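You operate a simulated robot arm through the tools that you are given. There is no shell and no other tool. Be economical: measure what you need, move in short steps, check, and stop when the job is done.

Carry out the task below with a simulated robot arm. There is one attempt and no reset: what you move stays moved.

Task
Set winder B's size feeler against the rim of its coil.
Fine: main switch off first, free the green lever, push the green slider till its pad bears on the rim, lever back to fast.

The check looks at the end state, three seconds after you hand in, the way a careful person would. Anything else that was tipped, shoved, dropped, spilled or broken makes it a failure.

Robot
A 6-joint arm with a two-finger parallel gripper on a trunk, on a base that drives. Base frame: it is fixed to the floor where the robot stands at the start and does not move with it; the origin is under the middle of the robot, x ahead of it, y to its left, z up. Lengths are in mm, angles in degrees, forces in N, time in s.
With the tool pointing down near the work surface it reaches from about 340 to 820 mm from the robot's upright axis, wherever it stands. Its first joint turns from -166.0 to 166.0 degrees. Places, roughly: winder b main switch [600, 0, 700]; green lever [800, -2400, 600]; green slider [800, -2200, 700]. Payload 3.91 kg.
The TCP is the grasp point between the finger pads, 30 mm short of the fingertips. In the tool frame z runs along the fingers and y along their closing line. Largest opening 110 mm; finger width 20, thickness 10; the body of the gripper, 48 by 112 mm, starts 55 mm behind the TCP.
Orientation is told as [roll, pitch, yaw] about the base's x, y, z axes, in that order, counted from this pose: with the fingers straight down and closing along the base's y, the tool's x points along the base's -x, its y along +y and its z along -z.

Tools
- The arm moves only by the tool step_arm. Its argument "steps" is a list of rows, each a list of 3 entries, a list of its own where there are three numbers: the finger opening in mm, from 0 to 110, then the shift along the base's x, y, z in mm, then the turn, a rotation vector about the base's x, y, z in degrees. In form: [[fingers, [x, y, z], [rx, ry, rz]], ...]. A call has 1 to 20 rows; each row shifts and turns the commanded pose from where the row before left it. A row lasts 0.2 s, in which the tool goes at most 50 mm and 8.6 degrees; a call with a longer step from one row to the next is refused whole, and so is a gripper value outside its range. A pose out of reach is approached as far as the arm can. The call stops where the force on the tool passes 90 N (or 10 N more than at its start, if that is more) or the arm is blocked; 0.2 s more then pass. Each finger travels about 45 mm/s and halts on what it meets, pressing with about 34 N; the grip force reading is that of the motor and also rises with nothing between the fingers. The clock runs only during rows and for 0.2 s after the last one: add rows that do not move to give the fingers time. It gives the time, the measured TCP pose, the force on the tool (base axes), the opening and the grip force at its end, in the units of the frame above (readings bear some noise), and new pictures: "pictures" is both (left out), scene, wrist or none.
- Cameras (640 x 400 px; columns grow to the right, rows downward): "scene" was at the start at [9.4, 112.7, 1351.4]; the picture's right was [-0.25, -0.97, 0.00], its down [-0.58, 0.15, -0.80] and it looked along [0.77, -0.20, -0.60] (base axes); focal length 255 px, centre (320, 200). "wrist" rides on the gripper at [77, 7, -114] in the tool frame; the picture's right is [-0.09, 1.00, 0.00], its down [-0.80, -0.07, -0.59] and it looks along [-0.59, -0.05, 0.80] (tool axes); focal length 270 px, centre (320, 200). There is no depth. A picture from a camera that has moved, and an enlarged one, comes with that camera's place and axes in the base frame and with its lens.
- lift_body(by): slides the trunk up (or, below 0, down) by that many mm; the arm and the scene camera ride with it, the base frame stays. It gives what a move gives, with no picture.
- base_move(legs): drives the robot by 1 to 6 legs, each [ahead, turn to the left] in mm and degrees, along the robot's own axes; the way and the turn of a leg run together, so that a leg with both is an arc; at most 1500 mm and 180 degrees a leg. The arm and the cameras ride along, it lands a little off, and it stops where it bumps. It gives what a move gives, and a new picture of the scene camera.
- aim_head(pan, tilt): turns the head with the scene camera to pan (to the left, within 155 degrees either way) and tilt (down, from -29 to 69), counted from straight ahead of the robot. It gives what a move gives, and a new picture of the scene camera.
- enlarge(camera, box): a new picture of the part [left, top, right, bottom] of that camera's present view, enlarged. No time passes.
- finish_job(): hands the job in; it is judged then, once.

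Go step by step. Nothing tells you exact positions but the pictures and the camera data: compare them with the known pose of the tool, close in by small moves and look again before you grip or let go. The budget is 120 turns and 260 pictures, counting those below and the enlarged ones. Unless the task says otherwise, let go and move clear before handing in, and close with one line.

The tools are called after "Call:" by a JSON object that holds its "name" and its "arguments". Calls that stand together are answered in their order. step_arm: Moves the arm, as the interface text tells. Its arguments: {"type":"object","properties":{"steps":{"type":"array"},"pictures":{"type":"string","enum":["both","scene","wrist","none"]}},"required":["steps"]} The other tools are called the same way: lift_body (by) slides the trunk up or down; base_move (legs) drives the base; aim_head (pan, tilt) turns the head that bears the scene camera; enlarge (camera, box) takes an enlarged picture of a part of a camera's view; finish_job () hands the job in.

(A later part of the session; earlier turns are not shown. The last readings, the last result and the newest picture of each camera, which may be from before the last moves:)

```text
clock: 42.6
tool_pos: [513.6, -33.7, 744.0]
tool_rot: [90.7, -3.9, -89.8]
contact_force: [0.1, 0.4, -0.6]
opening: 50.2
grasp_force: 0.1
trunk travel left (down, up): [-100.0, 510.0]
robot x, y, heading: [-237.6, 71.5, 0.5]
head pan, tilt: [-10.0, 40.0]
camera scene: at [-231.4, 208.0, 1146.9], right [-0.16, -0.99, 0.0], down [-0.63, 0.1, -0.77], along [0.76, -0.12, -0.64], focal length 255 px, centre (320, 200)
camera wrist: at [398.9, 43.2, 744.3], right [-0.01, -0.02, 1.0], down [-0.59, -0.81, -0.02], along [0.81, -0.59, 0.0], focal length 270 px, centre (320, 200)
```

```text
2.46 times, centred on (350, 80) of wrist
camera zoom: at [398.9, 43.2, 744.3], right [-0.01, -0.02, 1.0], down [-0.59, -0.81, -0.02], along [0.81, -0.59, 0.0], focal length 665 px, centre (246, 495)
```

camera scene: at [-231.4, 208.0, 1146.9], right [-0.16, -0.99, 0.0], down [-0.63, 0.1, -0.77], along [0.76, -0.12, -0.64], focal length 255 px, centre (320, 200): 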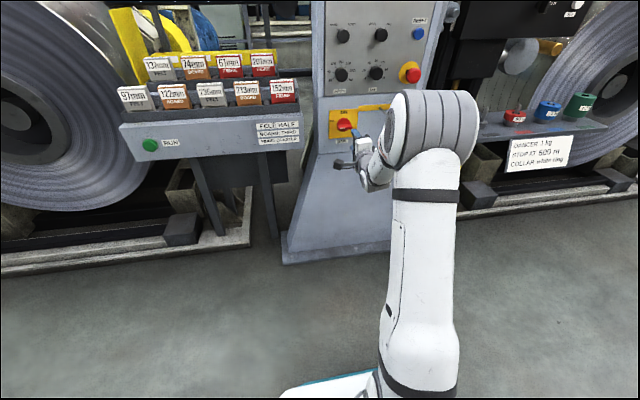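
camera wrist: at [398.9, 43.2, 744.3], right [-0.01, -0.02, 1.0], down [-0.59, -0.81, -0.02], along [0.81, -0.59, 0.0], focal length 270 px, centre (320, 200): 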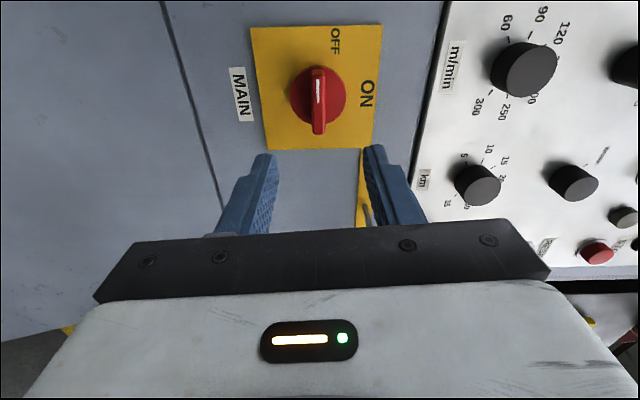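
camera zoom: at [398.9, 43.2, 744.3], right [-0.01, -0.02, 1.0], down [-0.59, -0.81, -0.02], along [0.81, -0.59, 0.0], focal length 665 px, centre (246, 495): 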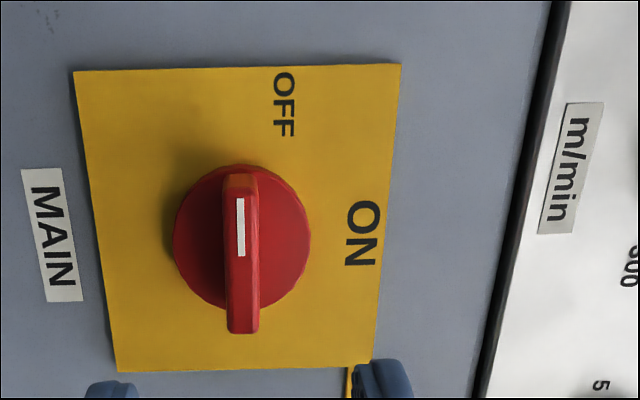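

Main switch is at OFF. Next I back off, fold the tool down and drive toward the green parts.

Call:
{"name": "base_move", "arguments": {"legs": [[-200, 0]]}}

Call:
{"name": "step_arm", "arguments": {"steps": [[60, [-20, 0, 20], [0, 8.2, 0]], [60, [-20, 0, 20], [0, 8.2, 0]], [60, [-20, 0, 20], [0, 8.2, 0]], [60, [-20, 0, 20], [0, 8.2, 0]], [60, [-20, 0, 20], [0, 8.2, 0]], [60, [-20, 0, 20], [0, 8.2, 0]], [60, [-20, 0, 20], [0, 8.2, 0]], [60, [-20, 0, 20], [0, 8.2, 0]], [60, [-20, 0, 20], [0, 8.2, 0]], [60, [-20, 0, 20], [0, 8.2, 0]], [60, [0, 0, 0], [0, 8, 0]]], "pictures": "scene"}}

```text
clock: 44.2
tool_pos: [312.5, -38.4, 746.3]
tool_rot: [90.7, -3.9, -90.2]
contact_force: [-0.7, 0.4, -0.7]
opening: 49.9
grasp_force: 0.1
trunk travel left (down, up): [-100.0, 510.0]
robot x, y, heading: [-439.8, 70.1, 0.6]
head pan, tilt: [-10.0, 40.0]
camera scene: at [-432.0, 205.9, 1146.9], right [-0.16, -0.99, 0.0], down [-0.63, 0.11, -0.77], along [0.76, -0.13, -0.64], focal length 255 px, centre (320, 200)
```

scene: 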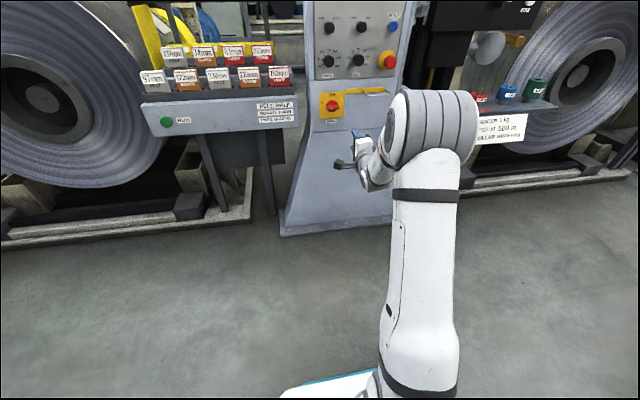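

```text
clock: 46.6
tool_pos: [110.8, -37.7, 946.8]
tool_rot: [0.7, -0.1, -86.3]
contact_force: [-0.1, -0.1, 0.0]
opening: 59.8
grasp_force: 0.1
trunk travel left (down, up): [-100.0, 510.0]
robot x, y, heading: [-438.7, 67.2, 0.6]
head pan, tilt: [-10.0, 40.0]
camera scene: at [-432.6, 205.9, 1146.9], right [-0.16, -0.99, 0.0], down [-0.63, 0.11, -0.77], along [0.76, -0.13, -0.64], focal length 255 px, centre (320, 200)
```

scene: 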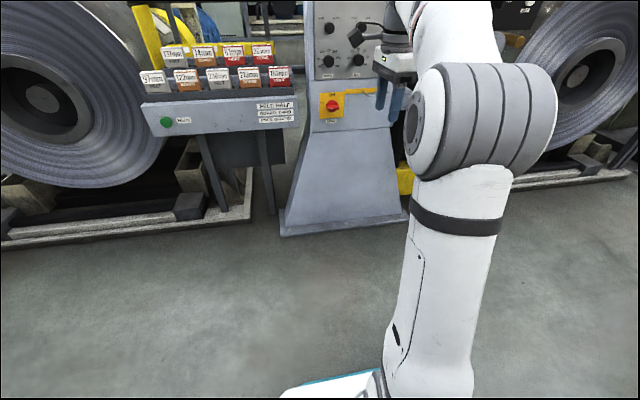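

Folded. Now turning right and driving part of the way with the head looking ahead.

Call:
{"name": "base_move", "arguments": {"legs": [[0, -60], [1200, 0]]}}

Call:
{"name": "aim_head", "arguments": {"pan": 10, "tilt": 20}}

```text
clock: 55.3
tool_pos: [380.2, -1474.2, 945.2]
tool_rot: [0.7, -0.1, -145.1]
contact_force: [-0.1, -0.3, -0.6]
opening: 60.3
grasp_force: 0.0
trunk travel left (down, up): [-100.0, 510.0]
robot x, y, heading: [188.6, -947.6, -57.9]
head pan, tilt: [-10.0, 40.0]
camera scene: at [307.5, -882.2, 1146.9], right [-0.93, -0.37, 0.0], down [-0.24, 0.6, -0.77], along [0.29, -0.71, -0.64], focal length 255 px, centre (320, 200)
```

scene: 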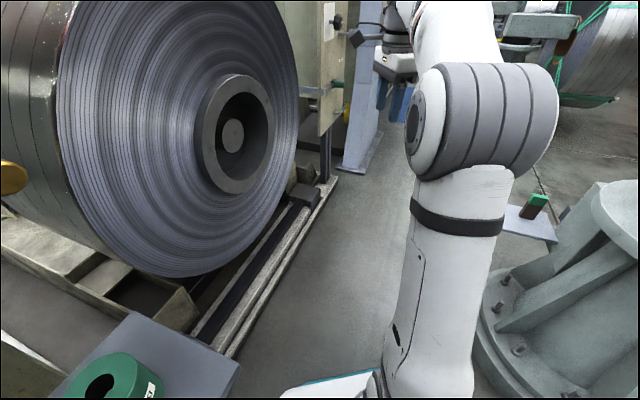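

```text
clock: 56.1
tool_pos: [380.3, -1474.7, 944.5]
tool_rot: [0.6, -0.1, -145.1]
contact_force: [0.0, -0.6, 1.5]
opening: 60.1
grasp_force: 0.1
trunk travel left (down, up): [-100.0, 510.0]
robot x, y, heading: [189.4, -947.9, -58.0]
head pan, tilt: [10.0, 20.0]
camera scene: at [337.9, -872.8, 1178.3], right [-0.74, -0.67, 0.0], down [-0.23, 0.26, -0.94], along [0.63, -0.7, -0.34], focal length 255 px, centre (320, 200)
```

scene: 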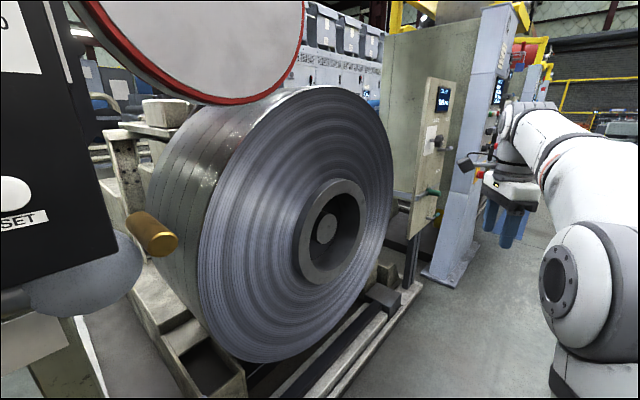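

I see a small panel with a green lever beyond the coil. Enlarging.

Call:
{"name": "enlarge", "arguments": {"camera": "scene", "box": [370, 70, 470, 240]}}

Call:
{"name": "aim_head", "arguments": {"pan": -2, "tilt": 35}}

```text
2.35 times, centred on (420, 155) of scene
camera zoom: at [337.9, -872.8, 1178.3], right [-0.74, -0.67, 0.0], down [-0.23, 0.26, -0.94], along [0.63, -0.7, -0.34], focal length 600 px, centre (85, 306)
```

zoom: 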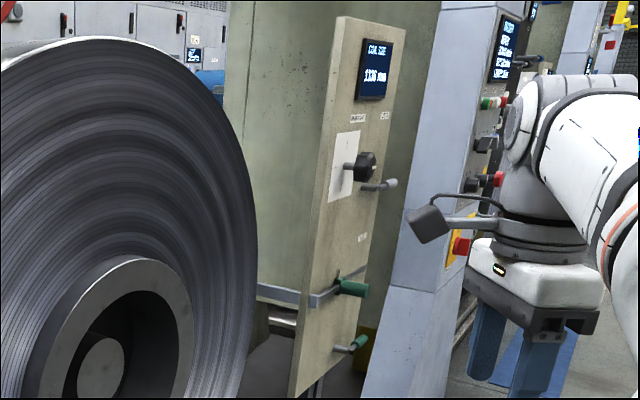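

```text
clock: 56.9
tool_pos: [380.2, -1475.6, 944.7]
tool_rot: [0.6, -0.1, -145.2]
contact_force: [0.0, 0.0, 0.7]
opening: 60.1
grasp_force: 0.1
trunk travel left (down, up): [-100.0, 510.0]
robot x, y, heading: [184.4, -947.3, -58.2]
head pan, tilt: [-2.0, 35.0]
camera scene: at [319.7, -879.8, 1154.6], right [-0.87, -0.5, 0.0], down [-0.29, 0.5, -0.82], along [0.41, -0.71, -0.57], focal length 255 px, centre (320, 200)
```

scene: 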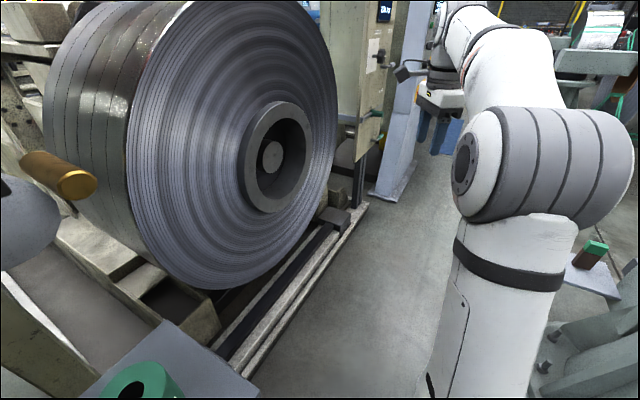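

The panel has a green slider handle (with a bar reaching toward the coil) and a green lever lower down, around (780, -2350). I'll drive down the aisle and face it.

Call:
{"name": "base_move", "arguments": {"legs": [[0, -37], [1270, 0]]}}

Call:
{"name": "aim_head", "arguments": {"pan": 70, "tilt": 30}}

```text
clock: 62.3
tool_pos: [-25.1, -2044.5, 940.3]
tool_rot: [0.2, 0.1, 177.9]
contact_force: [-0.6, 0.4, 0.3]
opening: 60.2
grasp_force: 0.1
trunk travel left (down, up): [-100.0, 510.0]
robot x, y, heading: [185.3, -1507.1, -105.2]
head pan, tilt: [-2.0, 35.0]
stopped in leg 2: the robot was blocked; the commanded pose is now the measured one
camera scene: at [327.2, -1558.9, 1154.5], right [-0.96, 0.29, 0.0], down [0.17, 0.55, -0.82], along [-0.24, -0.78, -0.57], focal length 255 px, centre (320, 200)
```

scene: 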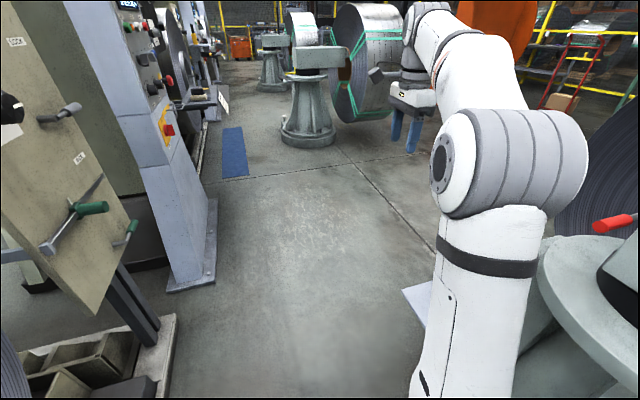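

```text
clock: 63.7
tool_pos: [-26.8, -2044.3, 940.8]
tool_rot: [0.3, 0.2, 177.8]
contact_force: [-0.2, 1.2, -0.3]
opening: 59.8
grasp_force: 0.1
trunk travel left (down, up): [-100.0, 510.0]
robot x, y, heading: [185.7, -1507.5, -105.2]
head pan, tilt: [70.0, 30.0]
camera scene: at [426.7, -1526.5, 1162.3], right [-0.57, -0.82, 0.0], down [-0.41, 0.29, -0.87], along [0.71, -0.5, -0.5], focal length 255 px, centre (320, 200)
```

scene: 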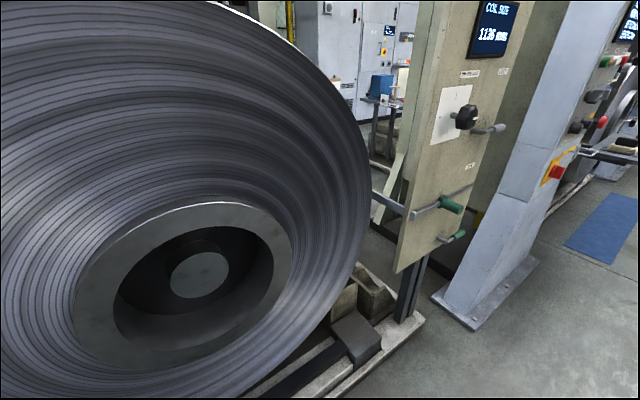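

The base bumped the heavy stand on its right. I'll back off, swing left around it, and come to face the panel.

Call:
{"name": "base_move", "arguments": {"legs": [[-150, 0], [0, 33], [500, 0]]}}

```text
clock: 69.2
tool_pos: [497.4, -2392.4, 941.6]
tool_rot: [0.3, 0.1, -148.9]
contact_force: [0.1, 0.6, 0.1]
opening: 59.7
grasp_force: 0.0
trunk travel left (down, up): [-100.0, 510.0]
robot x, y, heading: [383.3, -1829.0, -71.2]
head pan, tilt: [70.0, 30.0]
camera scene: at [592.5, -1710.8, 1162.3], right [-0.02, -1.0, 0.0], down [-0.5, 0.01, -0.87], along [0.87, -0.02, -0.5], focal length 255 px, centre (320, 200)
```

scene: 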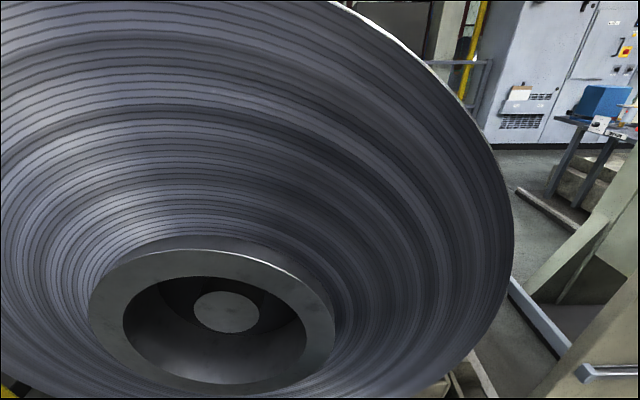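

Now curl right and drive to a spot well back from the panel.

Call:
{"name": "base_move", "arguments": {"legs": [[0, -50], [600, 0], [0, 80]]}}

Call:
{"name": "aim_head", "arguments": {"pan": 40, "tilt": 30}}

```text
clock: 78.4
tool_pos: [447.2, -2774.7, 940.2]
tool_rot: [0.2, 0.3, -118.6]
contact_force: [-0.5, -0.1, 0.2]
opening: 60.1
grasp_force: 0.1
trunk travel left (down, up): [-100.0, 510.0]
robot x, y, heading: [36.6, -2372.1, -40.9]
head pan, tilt: [70.0, 30.0]
camera scene: at [161.6, -2165.8, 1162.3], right [0.49, -0.87, 0.0], down [-0.44, -0.24, -0.87], along [0.76, 0.42, -0.5], focal length 255 px, centre (320, 200)
```

scene: 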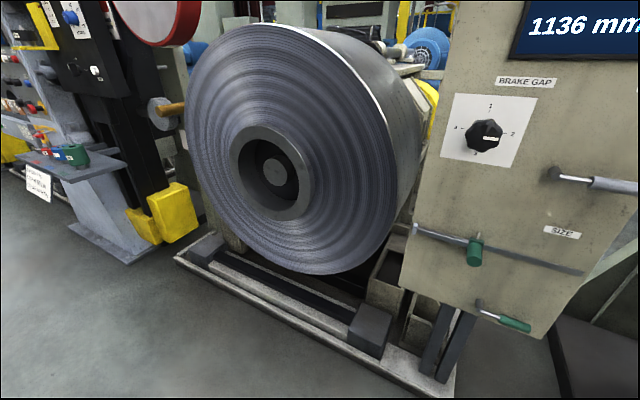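

```text
clock: 79.3
tool_pos: [447.7, -2775.6, 940.4]
tool_rot: [0.2, 0.1, -118.6]
contact_force: [0.2, 0.6, 0.7]
opening: 59.7
grasp_force: 0.0
trunk travel left (down, up): [-100.0, 510.0]
robot x, y, heading: [42.2, -2372.7, -41.1]
head pan, tilt: [40.0, 30.0]
camera scene: at [173.0, -2211.2, 1162.3], right [-0.01, -1.0, 0.0], down [-0.5, 0.01, -0.87], along [0.87, -0.01, -0.5], focal length 255 px, centre (320, 200)
```

scene: 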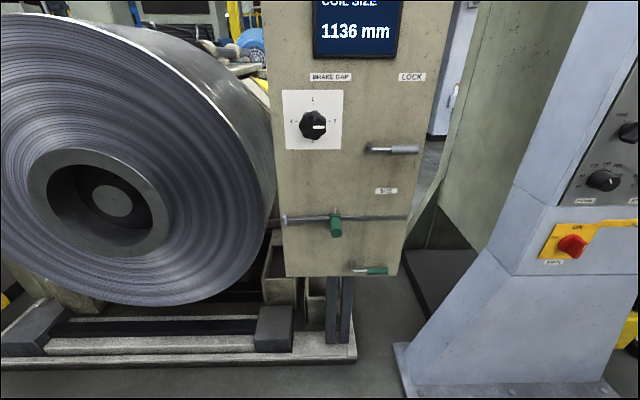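

Excellent straight-on view: slot with green slider, green lever below it (currently horizontal). Enlarging.

Call:
{"name": "enlarge", "arguments": {"camera": "scene", "box": [230, 60, 440, 300]}}

Call:
{"name": "enlarge", "arguments": {"camera": "scene", "box": [270, 180, 420, 290]}}

```text
1.67 times, centred on (335, 180) of scene
camera zoom: at [173.0, -2211.2, 1162.3], right [-0.01, -1.0, 0.0], down [-0.5, 0.01, -0.87], along [0.87, -0.01, -0.5], focal length 425 px, centre (295, 233)
```

zoom: 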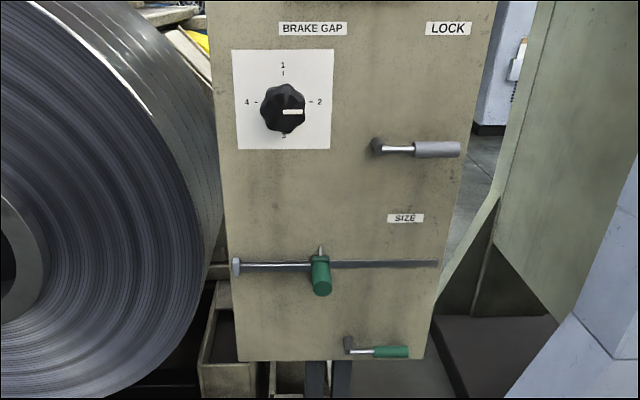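

```text
3.64 times, centred on (345, 235) of scene
camera zoom: at [173.0, -2211.2, 1162.3], right [-0.01, -1.0, 0.0], down [-0.5, 0.01, -0.87], along [0.87, -0.01, -0.5], focal length 928 px, centre (229, 73)
```

zoom: 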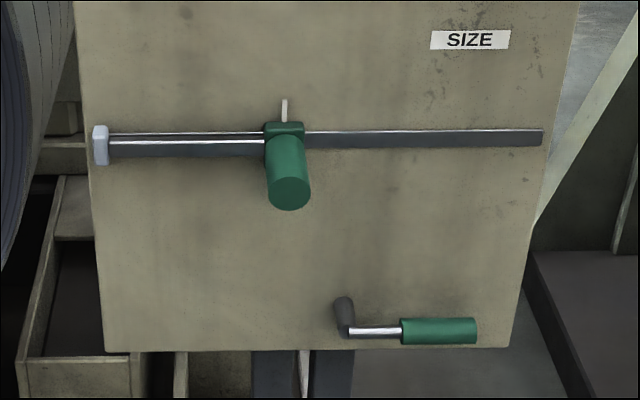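

The lever pivots at about (760, -2318, 570) with its handle pointing right; the slider handle is at about (760, -2264, 735). I'll stand facing +x, somewhat left of them, because the arm works better to the robot's right.

Call:
{"name": "base_move", "arguments": {"legs": [[0, -31], [-255, 0], [0, 72]]}}

Call:
{"name": "aim_head", "arguments": {"pan": -8, "tilt": 30}}

```text
clock: 82.8
tool_pos: [70.4, -2678.0, 927.9]
tool_rot: [4.6, 0.9, -150.1]
contact_force: [0.4, 1.8, 1.2]
opening: 60.2
grasp_force: 0.0
trunk travel left (down, up): [-100.0, 510.0]
robot x, y, heading: [-28.8, -2137.0, -69.8]
head pan, tilt: [40.0, 30.0]
stopped in leg 2: the robot was blocked; the commanded pose is now the measured one
camera scene: at [218.4, -2204.6, 1167.8], right [-0.5, -0.86, -0.09], down [-0.47, 0.35, -0.81], along [0.72, -0.37, -0.58], focal length 255 px, centre (320, 200)
```

scene: 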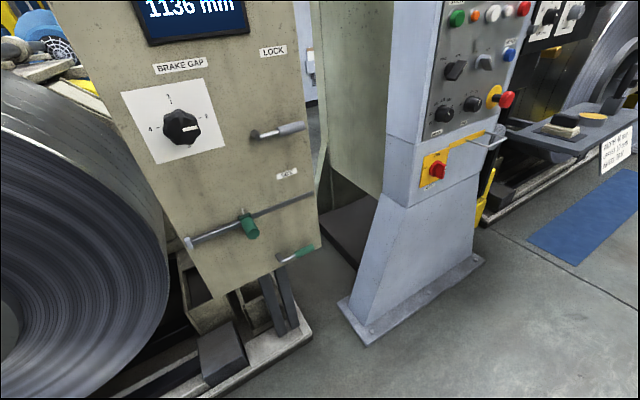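

```text
clock: 84.0
tool_pos: [73.2, -2683.6, 921.9]
tool_rot: [3.9, 1.0, -150.0]
contact_force: [0.6, -0.1, 0.3]
opening: 60.3
grasp_force: 0.1
trunk travel left (down, up): [-100.0, 510.0]
robot x, y, heading: [-25.4, -2139.7, -70.1]
head pan, tilt: [-8.0, 30.0]
camera scene: at [160.0, -2252.8, 1164.2], right [-0.98, -0.21, 0.02], down [-0.14, 0.6, -0.79], along [0.15, -0.77, -0.61], focal length 255 px, centre (320, 200)
```

scene: 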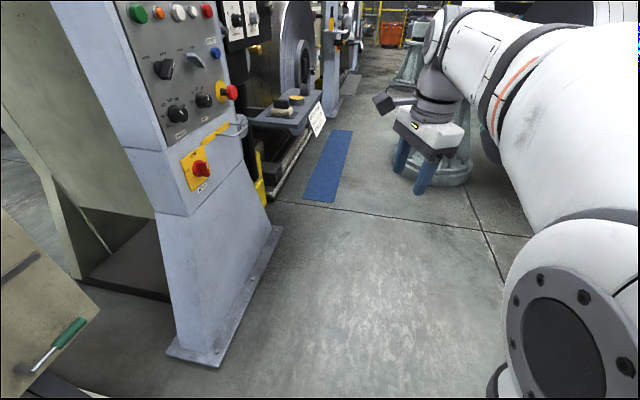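

The base bumped something behind and is slightly tilted. I'll look behind before moving.

Call:
{"name": "aim_head", "arguments": {"pan": -150, "tilt": 50}}

Call:
{"name": "aim_head", "arguments": {"pan": 150, "tilt": 50}}

```text
clock: 86.2
tool_pos: [73.5, -2686.1, 921.0]
tool_rot: [3.8, 1.1, -150.1]
contact_force: [-0.4, -0.3, -0.7]
opening: 60.4
grasp_force: 0.1
trunk travel left (down, up): [-100.0, 510.0]
robot x, y, heading: [-30.0, -2132.1, -69.9]
head pan, tilt: [-150.0, 50.0]
camera scene: at [82.0, -2114.3, 1156.9], right [0.64, 0.76, 0.07], down [0.55, -0.4, -0.73], along [-0.53, 0.51, -0.68], focal length 255 px, centre (320, 200)
```

scene: 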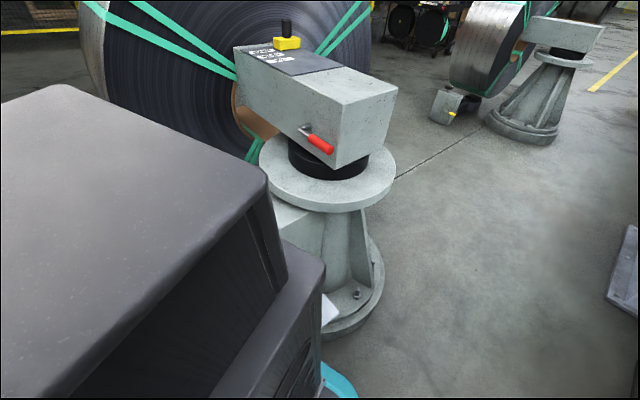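

```text
clock: 90.3
tool_pos: [73.8, -2686.9, 920.5]
tool_rot: [3.6, 1.2, -150.0]
contact_force: [0.2, -0.1, 0.0]
opening: 60.0
grasp_force: 0.1
trunk travel left (down, up): [-100.0, 510.0]
robot x, y, heading: [-30.6, -2132.9, -69.7]
head pan, tilt: [150.0, 50.0]
camera scene: at [154.9, -2089.3, 1157.1], right [0.98, -0.17, -0.07], down [-0.17, -0.66, -0.73], along [0.08, 0.73, -0.68], focal length 255 px, centre (320, 200)
```

scene: 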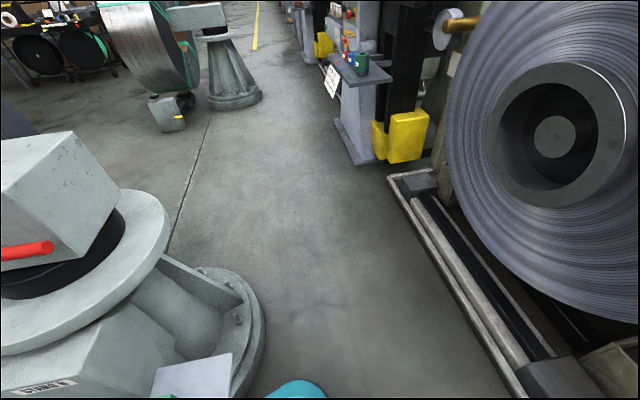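

Call:
{"name": "enlarge", "arguments": {"camera": "scene", "box": [0, 250, 350, 400]}}

Call:
{"name": "aim_head", "arguments": {"pan": 150, "tilt": 69}}

Call:
{"name": "aim_head", "arguments": {"pan": -155, "tilt": 69}}

```text
1.83 times, centred on (175, 325) of scene
camera zoom: at [154.9, -2089.3, 1157.1], right [0.98, -0.17, -0.07], down [-0.17, -0.66, -0.73], along [0.08, 0.73, -0.68], focal length 466 px, centre (585, -29)
```

zoom: 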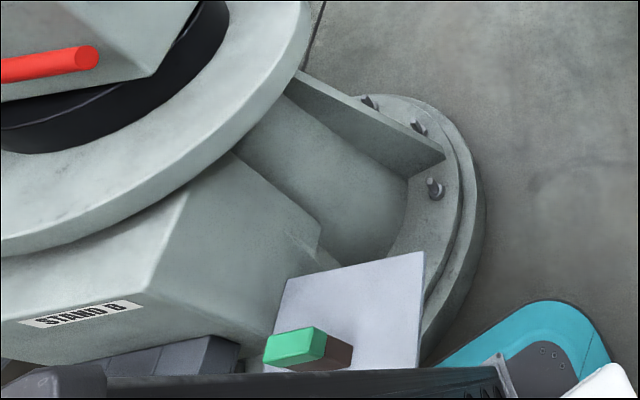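

```text
clock: 91.2
tool_pos: [74.4, -2686.8, 920.2]
tool_rot: [3.7, 1.1, -150.0]
contact_force: [0.9, -0.7, 0.3]
opening: 59.9
grasp_force: 0.1
trunk travel left (down, up): [-100.0, 510.0]
robot x, y, heading: [-33.5, -2136.9, -69.9]
head pan, tilt: [150.0, 68.8]
camera scene: at [150.2, -2107.1, 1132.8], right [0.98, -0.17, -0.07], down [-0.18, -0.86, -0.47], along [0.02, 0.48, -0.88], focal length 255 px, centre (320, 200)
```

scene: 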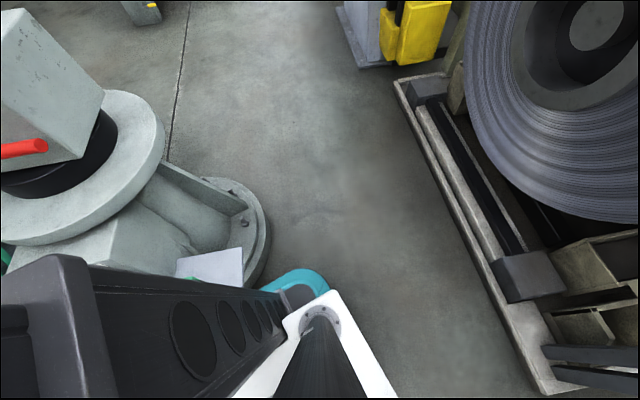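

```text
clock: 95.3
tool_pos: [74.3, -2688.0, 918.6]
tool_rot: [3.7, 1.1, -149.9]
contact_force: [-0.5, 0.5, -0.5]
opening: 60.0
grasp_force: 0.0
trunk travel left (down, up): [-100.0, 510.0]
robot x, y, heading: [-26.4, -2135.4, -69.9]
head pan, tilt: [-154.7, 68.8]
camera scene: at [101.1, -2124.2, 1133.2], right [0.7, 0.71, 0.06], down [0.64, -0.6, -0.48], along [-0.3, 0.38, -0.87], focal length 255 px, centre (320, 200)
```

scene: 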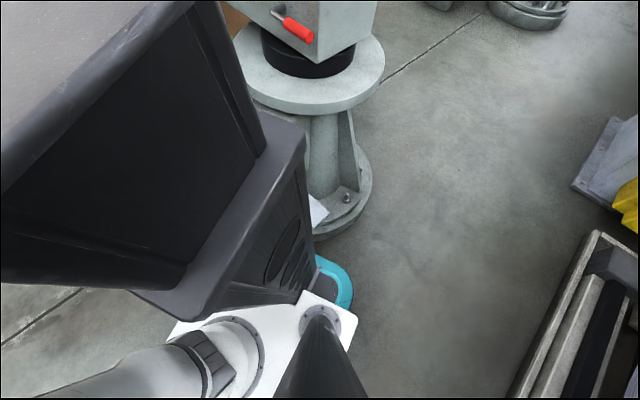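

The rear of the base is against stand B's foot and small shelf (with a block on it, still in place). I'll pull straight forward off it.

Call:
{"name": "base_move", "arguments": {"legs": [[120, 0]]}}

Call:
{"name": "aim_head", "arguments": {"pan": 160, "tilt": 50}}

```text
clock: 96.0
tool_pos: [16.8, -2561.9, 902.6]
tool_rot: [3.7, 9.9, -150.0]
contact_force: [-0.3, 0.2, 0.8]
opening: 60.2
grasp_force: 0.0
trunk travel left (down, up): [-100.0, 510.0]
robot x, y, heading: [-29.7, -2146.3, -70.2]
head pan, tilt: [-154.7, 68.8]
stopped in leg 1: the robot was blocked; the commanded pose is now the measured one
camera scene: at [93.3, -2094.4, 1136.4], right [0.77, 0.64, 0.04], down [0.56, -0.64, -0.53], along [-0.32, 0.43, -0.85], focal length 255 px, centre (320, 200)
```

scene: 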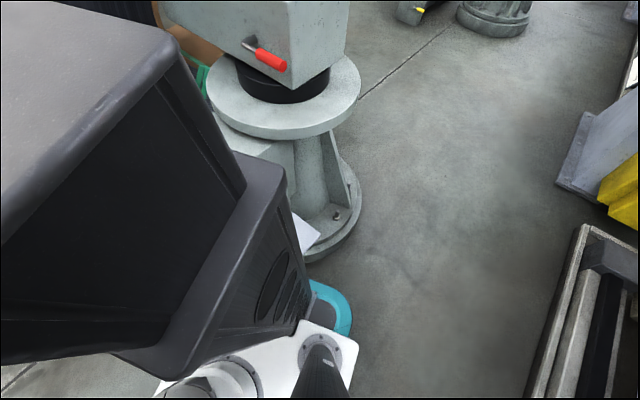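

```text
clock: 100.2
tool_pos: [14.9, -2565.9, 906.4]
tool_rot: [4.0, 9.1, -150.5]
contact_force: [-0.1, -0.3, -0.7]
opening: 60.5
grasp_force: 0.0
trunk travel left (down, up): [-100.0, 510.0]
robot x, y, heading: [-28.7, -2141.2, -70.1]
head pan, tilt: [154.7, 50.0]
camera scene: at [153.0, -2219.5, 1137.7], right [-0.97, -0.24, 0.01], down [-0.2, 0.81, -0.55], along [0.12, -0.54, -0.83], focal length 255 px, centre (320, 200)
```

scene: 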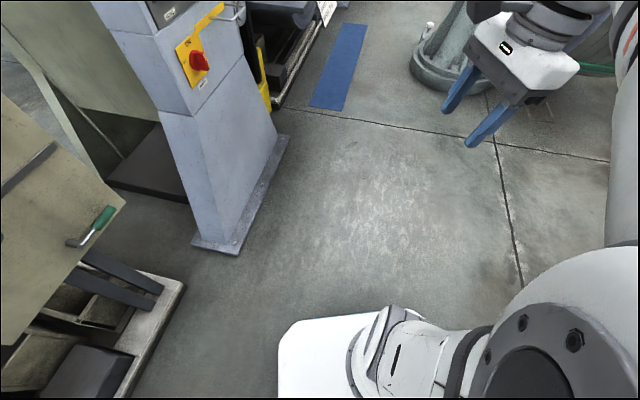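

Odd: the base hardly moved and the tilt remains. I'll look around again at the rear.

Call:
{"name": "aim_head", "arguments": {"pan": 150, "tilt": 50}}

Call:
{"name": "aim_head", "arguments": {"pan": 90, "tilt": 65}}

```text
clock: 100.9
tool_pos: [13.8, -2564.6, 905.4]
tool_rot: [3.8, 9.0, -150.4]
contact_force: [-0.3, 0.0, 0.1]
opening: 60.0
grasp_force: 0.0
trunk travel left (down, up): [-100.0, 510.0]
robot x, y, heading: [-23.6, -2143.2, -70.0]
head pan, tilt: [150.0, 50.0]
camera scene: at [153.5, -2219.6, 1137.7], right [-0.97, -0.24, 0.01], down [-0.21, 0.81, -0.55], along [0.12, -0.54, -0.83], focal length 255 px, centre (320, 200)
```

scene: 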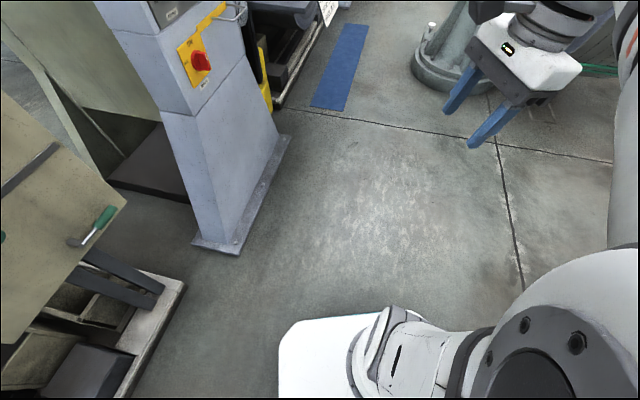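

```text
clock: 102.2
tool_pos: [13.1, -2564.7, 906.1]
tool_rot: [3.9, 9.1, -150.5]
contact_force: [-0.1, -0.6, 0.1]
opening: 60.0
grasp_force: 0.0
trunk travel left (down, up): [-100.0, 510.0]
robot x, y, heading: [-22.9, -2142.9, -70.2]
head pan, tilt: [90.0, 65.0]
camera scene: at [155.0, -2218.2, 1136.1], right [-0.96, -0.27, 0.01], down [-0.23, 0.81, -0.53], along [0.13, -0.52, -0.85], focal length 255 px, centre (320, 200)
```

scene: 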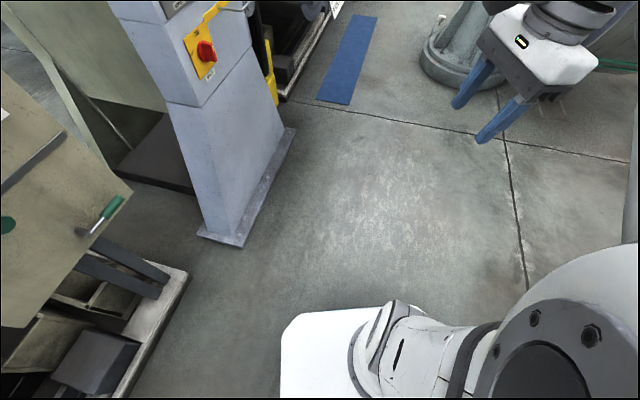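

The head is jammed against the arm's elbow. I'll move the arm forward along the robot's heading to free it.

Call:
{"name": "step_arm", "arguments": {"steps": [[60, [10, -28, 0], [0, 0, 0]], [60, [10, -28, 0], [0, 0, 0]], [60, [10, -28, 0], [0, 0, 0]], [60, [10, -28, 0], [0, 0, 0]]], "pictures": "scene"}}

```text
clock: 102.5
tool_pos: [2.7, -2510.6, 878.3]
tool_rot: [2.2, 17.8, -152.3]
contact_force: [-0.1, -0.8, 2.0]
opening: 60.0
grasp_force: 0.1
trunk travel left (down, up): [-100.0, 510.0]
robot x, y, heading: [-27.6, -2144.7, -70.0]
head pan, tilt: [90.0, 65.0]
stopped in row 1: the arm was blocked; the commanded pose is now the measured one
camera scene: at [191.9, -2162.0, 1125.7], right [-0.4, -0.91, -0.08], down [-0.83, 0.4, -0.4], along [0.4, -0.1, -0.91], focal length 255 px, centre (320, 200)
```

scene: 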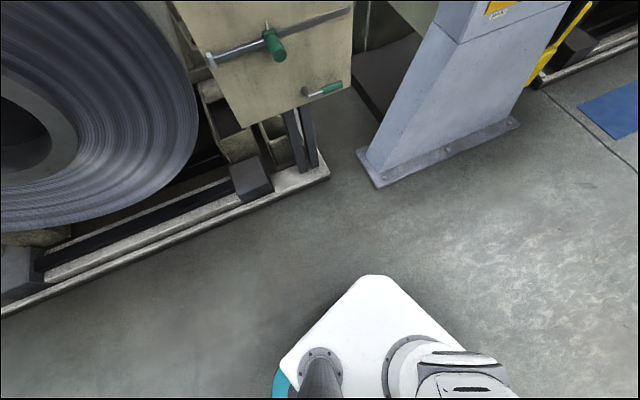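

The head is now moving freely past the arm. Let things settle and read again.

Call:
{"name": "step_arm", "arguments": {"steps": [[60, [0, 0, 0], [0, 0, 0]], [60, [0, 0, 0], [0, 0, 0]], [60, [0, 0, 0], [0, 0, 0]]], "pictures": "scene"}}

```text
clock: 102.8
tool_pos: [12.5, -2472.3, 865.3]
tool_rot: [1.4, 28.3, -145.6]
contact_force: [-0.6, -0.4, -0.1]
opening: 59.9
grasp_force: 0.1
trunk travel left (down, up): [-100.0, 510.0]
robot x, y, heading: [-25.9, -2148.4, -70.2]
head pan, tilt: [90.0, 65.0]
stopped in row 1: the arm was blocked; the commanded pose is now the measured one
camera scene: at [192.3, -2154.7, 1128.3], right [-0.34, -0.94, -0.08], down [-0.83, 0.34, -0.44], along [0.44, -0.08, -0.9], focal length 255 px, centre (320, 200)
```

scene: 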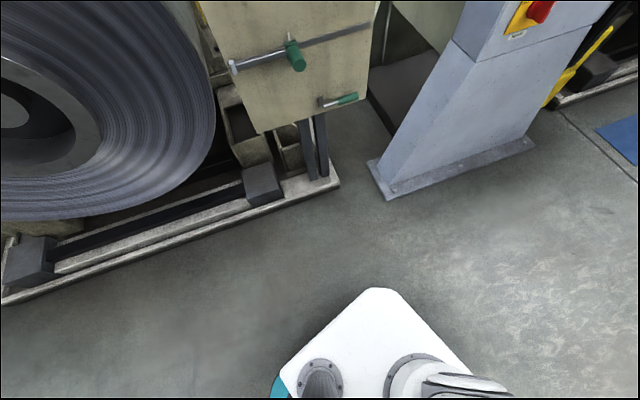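

Call:
{"name": "aim_head", "arguments": {"pan": 55, "tilt": 30}}

Call:
{"name": "step_arm", "arguments": {"steps": [[60, [0, 0, 0], [0, 0, 0]]], "pictures": "both"}}

```text
clock: 103.8
tool_pos: [-8.0, -2475.7, 871.0]
tool_rot: [1.7, 26.3, -151.5]
contact_force: [-0.3, -0.4, -0.1]
opening: 60.1
grasp_force: 0.1
trunk travel left (down, up): [-100.0, 510.0]
robot x, y, heading: [-25.2, -2146.5, -70.2]
head pan, tilt: [55.0, 30.0]
camera scene: at [219.0, -2160.1, 1169.5], right [-0.26, -0.96, -0.08], down [-0.51, 0.21, -0.83], along [0.82, -0.18, -0.55], focal length 255 px, centre (320, 200)
```

scene: 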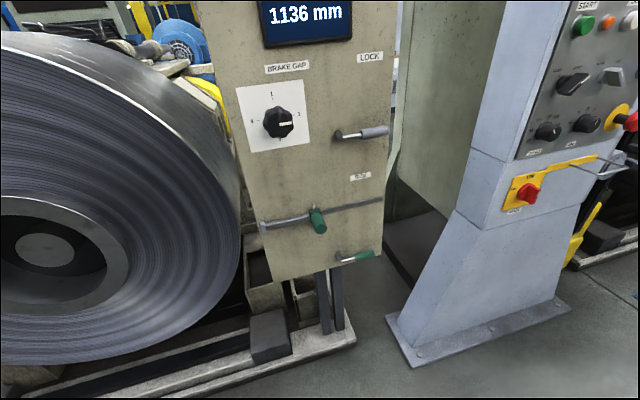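

```text
clock: 104.2
tool_pos: [-16.8, -2428.1, 860.0]
tool_rot: [-0.1, 36.6, -151.0]
contact_force: [-0.1, -0.8, 0.6]
opening: 60.0
grasp_force: 0.1
trunk travel left (down, up): [-100.0, 510.0]
robot x, y, heading: [-22.2, -2150.0, -70.2]
head pan, tilt: [55.0, 30.0]
stopped in row 1: the arm was blocked; the commanded pose is now the measured one
camera scene: at [216.7, -2153.2, 1169.5], right [-0.26, -0.96, -0.08], down [-0.51, 0.2, -0.84], along [0.82, -0.17, -0.54], focal length 255 px, centre (320, 200)
camera wrist: at [-18.7, -2437.6, 997.2], right [0.42, -0.9, -0.05], down [-0.91, -0.42, 0.0], along [-0.02, 0.05, -1.0], focal length 270 px, centre (320, 200)
```

scene: 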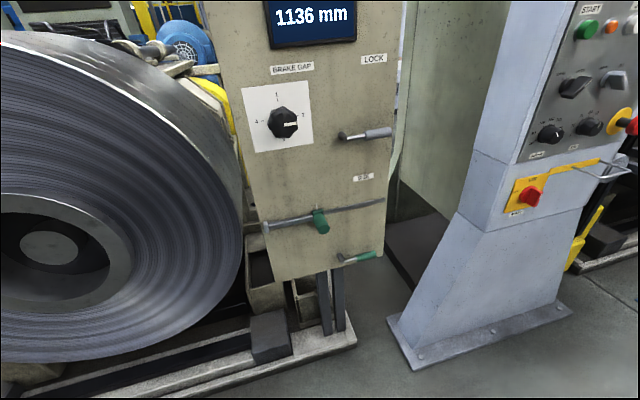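
wrist: 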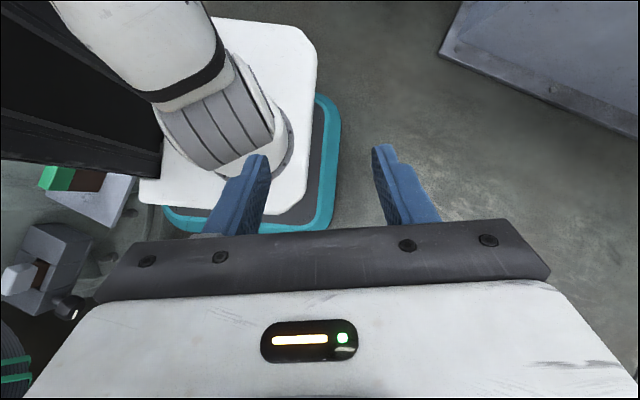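

Call:
{"name": "enlarge", "arguments": {"camera": "wrist", "box": [0, 0, 360, 240]}}

Call:
{"name": "aim_head", "arguments": {"pan": 30, "tilt": 45}}

```text
1.67 times, centred on (180, 120) of wrist
camera zoom: at [-18.7, -2437.6, 997.2], right [0.42, -0.9, -0.05], down [-0.91, -0.42, 0.0], along [-0.02, 0.05, -1.0], focal length 450 px, centre (553, 333)
```

zoom: 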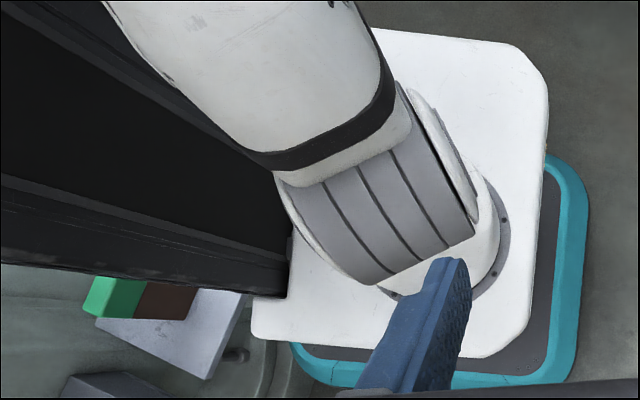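

```text
clock: 105.1
tool_pos: [-19.3, -2432.0, 862.1]
tool_rot: [0.2, 35.6, -151.2]
contact_force: [-0.9, 0.4, 0.1]
opening: 60.0
grasp_force: 0.1
trunk travel left (down, up): [-100.0, 510.0]
robot x, y, heading: [-25.0, -2151.2, -70.2]
head pan, tilt: [30.0, 45.0]
camera scene: at [192.9, -2178.9, 1145.3], right [-0.62, -0.78, -0.05], down [-0.58, 0.5, -0.65], along [0.53, -0.37, -0.76], focal length 255 px, centre (320, 200)
```

scene: 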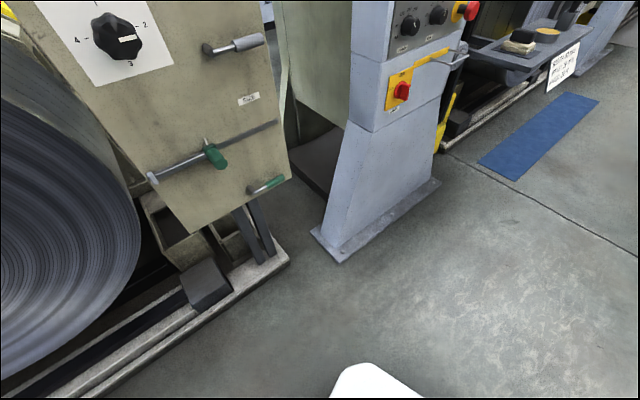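

The upper arm leans back against the torso/head. I'll try moving the tool outward with larger steps.

Call:
{"name": "step_arm", "arguments": {"steps": [[60, [16, -45, 0], [0, 0, 0]], [60, [16, -45, 0], [0, 0, 0]], [60, [16, -45, 0], [0, 0, 0]]], "pictures": "none"}}

```text
clock: 105.4
tool_pos: [-28.0, -2390.8, 858.0]
tool_rot: [-1.4, 42.1, -154.7]
contact_force: [0.4, 0.9, 1.0]
opening: 60.1
grasp_force: 0.1
trunk travel left (down, up): [-100.0, 510.0]
robot x, y, heading: [-20.6, -2152.6, -70.1]
head pan, tilt: [30.0, 45.0]
stopped in row 1: the arm was blocked; the commanded pose is now the measured one
```

Call:
{"name": "base_move", "arguments": {"legs": [[300, 0]]}}

```text
clock: 106.1
tool_pos: [-50.8, -2304.3, 859.9]
tool_rot: [-0.9, 36.3, -155.6]
contact_force: [0.4, -0.3, -0.5]
opening: 60.3
grasp_force: 0.2
trunk travel left (down, up): [-100.0, 510.0]
robot x, y, heading: [-20.6, -2163.8, -70.2]
head pan, tilt: [30.0, 45.0]
stopped in leg 1: the robot was blocked; the commanded pose is now the measured one
camera scene: at [181.3, -2153.2, 1144.0], right [-0.64, -0.76, -0.03], down [-0.55, 0.49, -0.67], along [0.53, -0.42, -0.74], focal length 255 px, centre (320, 200)
```

scene: 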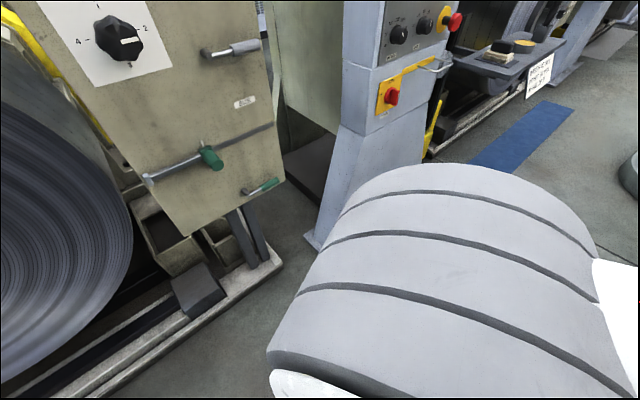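

The tilt has lessened and the base crept forward. Trying again.

Call:
{"name": "base_move", "arguments": {"legs": [[300, 0]]}}

Call:
{"name": "step_arm", "arguments": {"steps": [[60, [0, 0, 20], [0, 0, 0]]], "pictures": "wrist"}}

```text
clock: 106.9
tool_pos: [-70.0, -2244.4, 859.0]
tool_rot: [3.7, 35.6, -155.2]
contact_force: [0.2, -0.4, -0.2]
opening: 59.9
grasp_force: 0.1
trunk travel left (down, up): [-100.0, 510.0]
robot x, y, heading: [-15.4, -2172.6, -70.0]
head pan, tilt: [30.0, 45.0]
stopped in leg 1: the robot was blocked; the commanded pose is now the measured one
camera scene: at [173.5, -2132.6, 1142.3], right [-0.64, -0.77, -0.01], down [-0.55, 0.47, -0.69], along [0.53, -0.44, -0.72], focal length 255 px, centre (320, 200)
```

scene: 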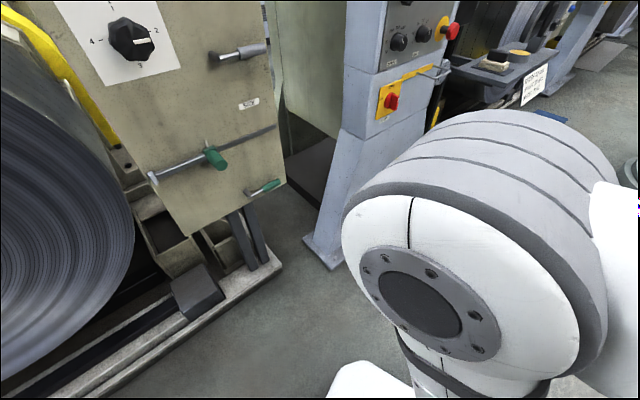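

```text
clock: 107.2
tool_pos: [-76.8, -2225.4, 858.4]
tool_rot: [6.5, 35.3, -153.1]
contact_force: [-0.7, -0.7, 0.7]
opening: 60.0
grasp_force: 0.0
out of reach, approached as far as the arm can: row 1
trunk travel left (down, up): [-100.0, 510.0]
robot x, y, heading: [-15.9, -2175.3, -69.9]
head pan, tilt: [30.0, 45.0]
stopped in row 1: the arm was blocked; the commanded pose is now the measured one
camera wrist: at [-82.2, -2220.3, 995.8], right [0.33, -0.94, 0.04], down [-0.95, -0.33, 0.01], along [0.0, -0.04, -1.0], focal length 270 px, centre (320, 200)
```

wrist: 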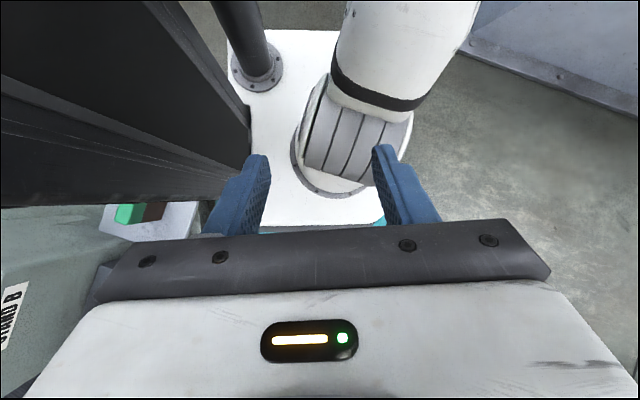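

The tilt is gone and the elbow has come clear of the head. Trying to bring the tool back outward.

Call:
{"name": "step_arm", "arguments": {"steps": [[60, [0, -40, 0], [0, 0, 0]], [60, [0, -40, 0], [0, 0, 0]], [60, [0, -40, 0], [0, 0, 0]], [60, [0, -40, 0], [0, 0, 0]]], "pictures": "both"}}

```text
clock: 108.2
tool_pos: [-80.7, -2391.5, 846.8]
tool_rot: [6.2, 35.4, -153.1]
contact_force: [0.5, 0.1, 0.3]
opening: 60.0
grasp_force: 0.0
out of reach, approached as far as the arm can: row 1
trunk travel left (down, up): [-100.0, 510.0]
robot x, y, heading: [-17.4, -2175.0, -69.9]
head pan, tilt: [30.0, 45.0]
camera scene: at [171.7, -2127.0, 1141.5], right [-0.64, -0.77, -0.01], down [-0.55, 0.47, -0.69], along [0.54, -0.44, -0.72], focal length 255 px, centre (320, 200)
camera wrist: at [-85.6, -2388.4, 984.4], right [0.33, -0.94, 0.04], down [-0.94, -0.33, 0.01], along [0.0, -0.04, -1.0], focal length 270 px, centre (320, 200)
```

scene: 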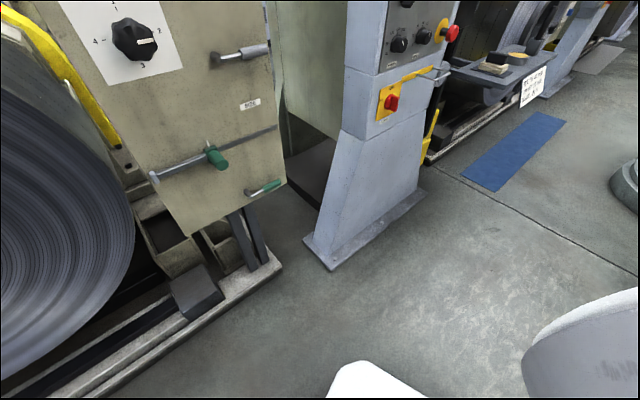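
wrist: 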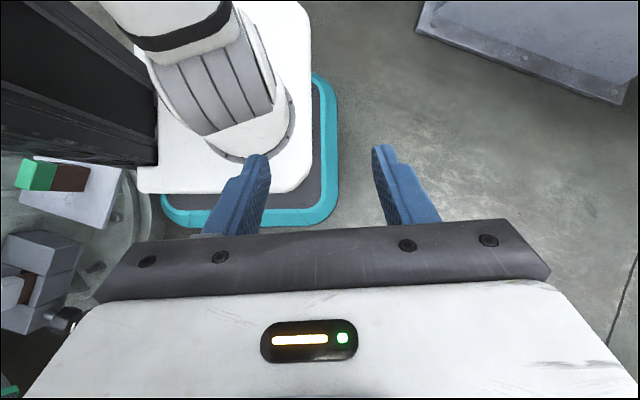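

Freed. Extending the arm forward and levelling the tool.

Call:
{"name": "step_arm", "arguments": {"steps": [[60, [15, -43, 5], [0, 0, 0]], [60, [15, -43, 5], [0, 0, 0]], [60, [15, -43, 5], [-2.1, 6.9, 0]], [60, [15, -43, 5], [-2.1, 6.9, 0]], [60, [15, -43, 5], [-2.1, 6.9, 0]], [60, [15, -43, 5], [-2.1, 6.9, 0]], [60, [15, -43, 5], [-2.1, 6.9, 0]], [60, [15, -43, 5], [0, 0, 0]]], "pictures": "wrist"}}

Call:
{"name": "base_move", "arguments": {"legs": [[150, 0]]}}

```text
clock: 110.0
tool_pos: [40.2, -2733.4, 888.0]
tool_rot: [0.1, -0.3, -155.0]
contact_force: [-0.2, 0.7, 1.1]
opening: 60.1
grasp_force: 0.1
trunk travel left (down, up): [-100.0, 510.0]
robot x, y, heading: [-16.8, -2174.8, -70.0]
head pan, tilt: [30.0, 45.0]
camera wrist: at [113.5, -2707.2, 1001.2], right [0.34, -0.94, 0.0], down [-0.75, -0.27, 0.6], along [-0.56, -0.21, -0.8], focal length 270 px, centre (320, 200)
```

wrist: 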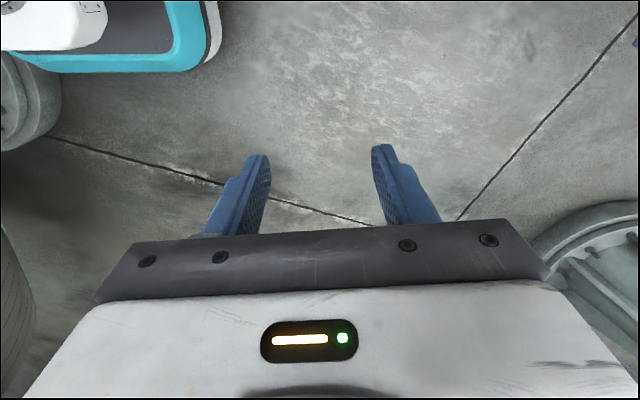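

```text
clock: 111.4
tool_pos: [90.2, -2872.6, 887.5]
tool_rot: [0.3, -0.3, -154.9]
contact_force: [0.2, 0.3, -0.3]
opening: 60.1
grasp_force: 0.0
trunk travel left (down, up): [-100.0, 510.0]
robot x, y, heading: [33.5, -2319.7, -69.9]
head pan, tilt: [30.0, 45.0]
camera scene: at [212.3, -2246.6, 1139.7], right [-0.65, -0.76, 0.0], down [-0.54, 0.46, -0.71], along [0.54, -0.46, -0.71], focal length 255 px, centre (320, 200)
```

scene: 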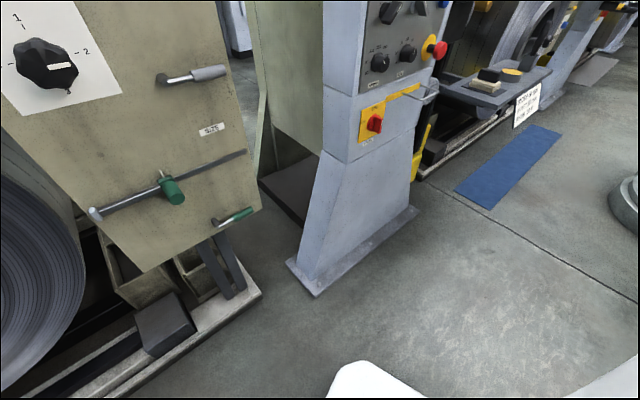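

Recovered. A quick look back to verify stand B and its shelf block are undisturbed.

Call:
{"name": "aim_head", "arguments": {"pan": 150, "tilt": 40}}

Call:
{"name": "enlarge", "arguments": {"camera": "scene", "box": [0, 100, 320, 400]}}

```text
clock: 113.4
tool_pos: [89.4, -2872.8, 886.5]
tool_rot: [0.3, -0.3, -154.9]
contact_force: [-0.1, -0.4, 0.3]
opening: 60.0
grasp_force: 0.0
trunk travel left (down, up): [-100.0, 510.0]
robot x, y, heading: [34.1, -2318.8, -70.3]
head pan, tilt: [150.0, 40.0]
camera scene: at [165.3, -2110.6, 1147.0], right [0.98, -0.18, 0.0], down [-0.11, -0.63, -0.77], along [0.14, 0.75, -0.64], focal length 255 px, centre (320, 200)
```

scene: 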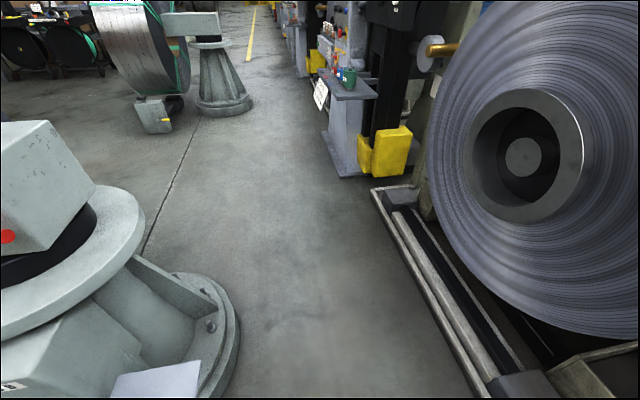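

```text
1.33 times, centred on (160, 250) of scene
camera zoom: at [165.3, -2110.6, 1147.0], right [0.98, -0.18, 0.0], down [-0.11, -0.63, -0.77], along [0.14, 0.75, -0.64], focal length 340 px, centre (533, 133)
```

zoom: 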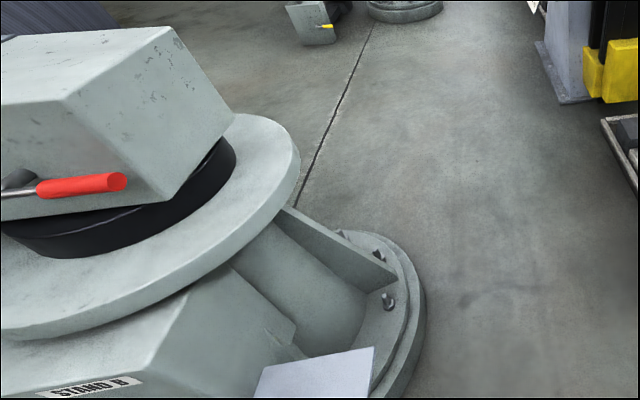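

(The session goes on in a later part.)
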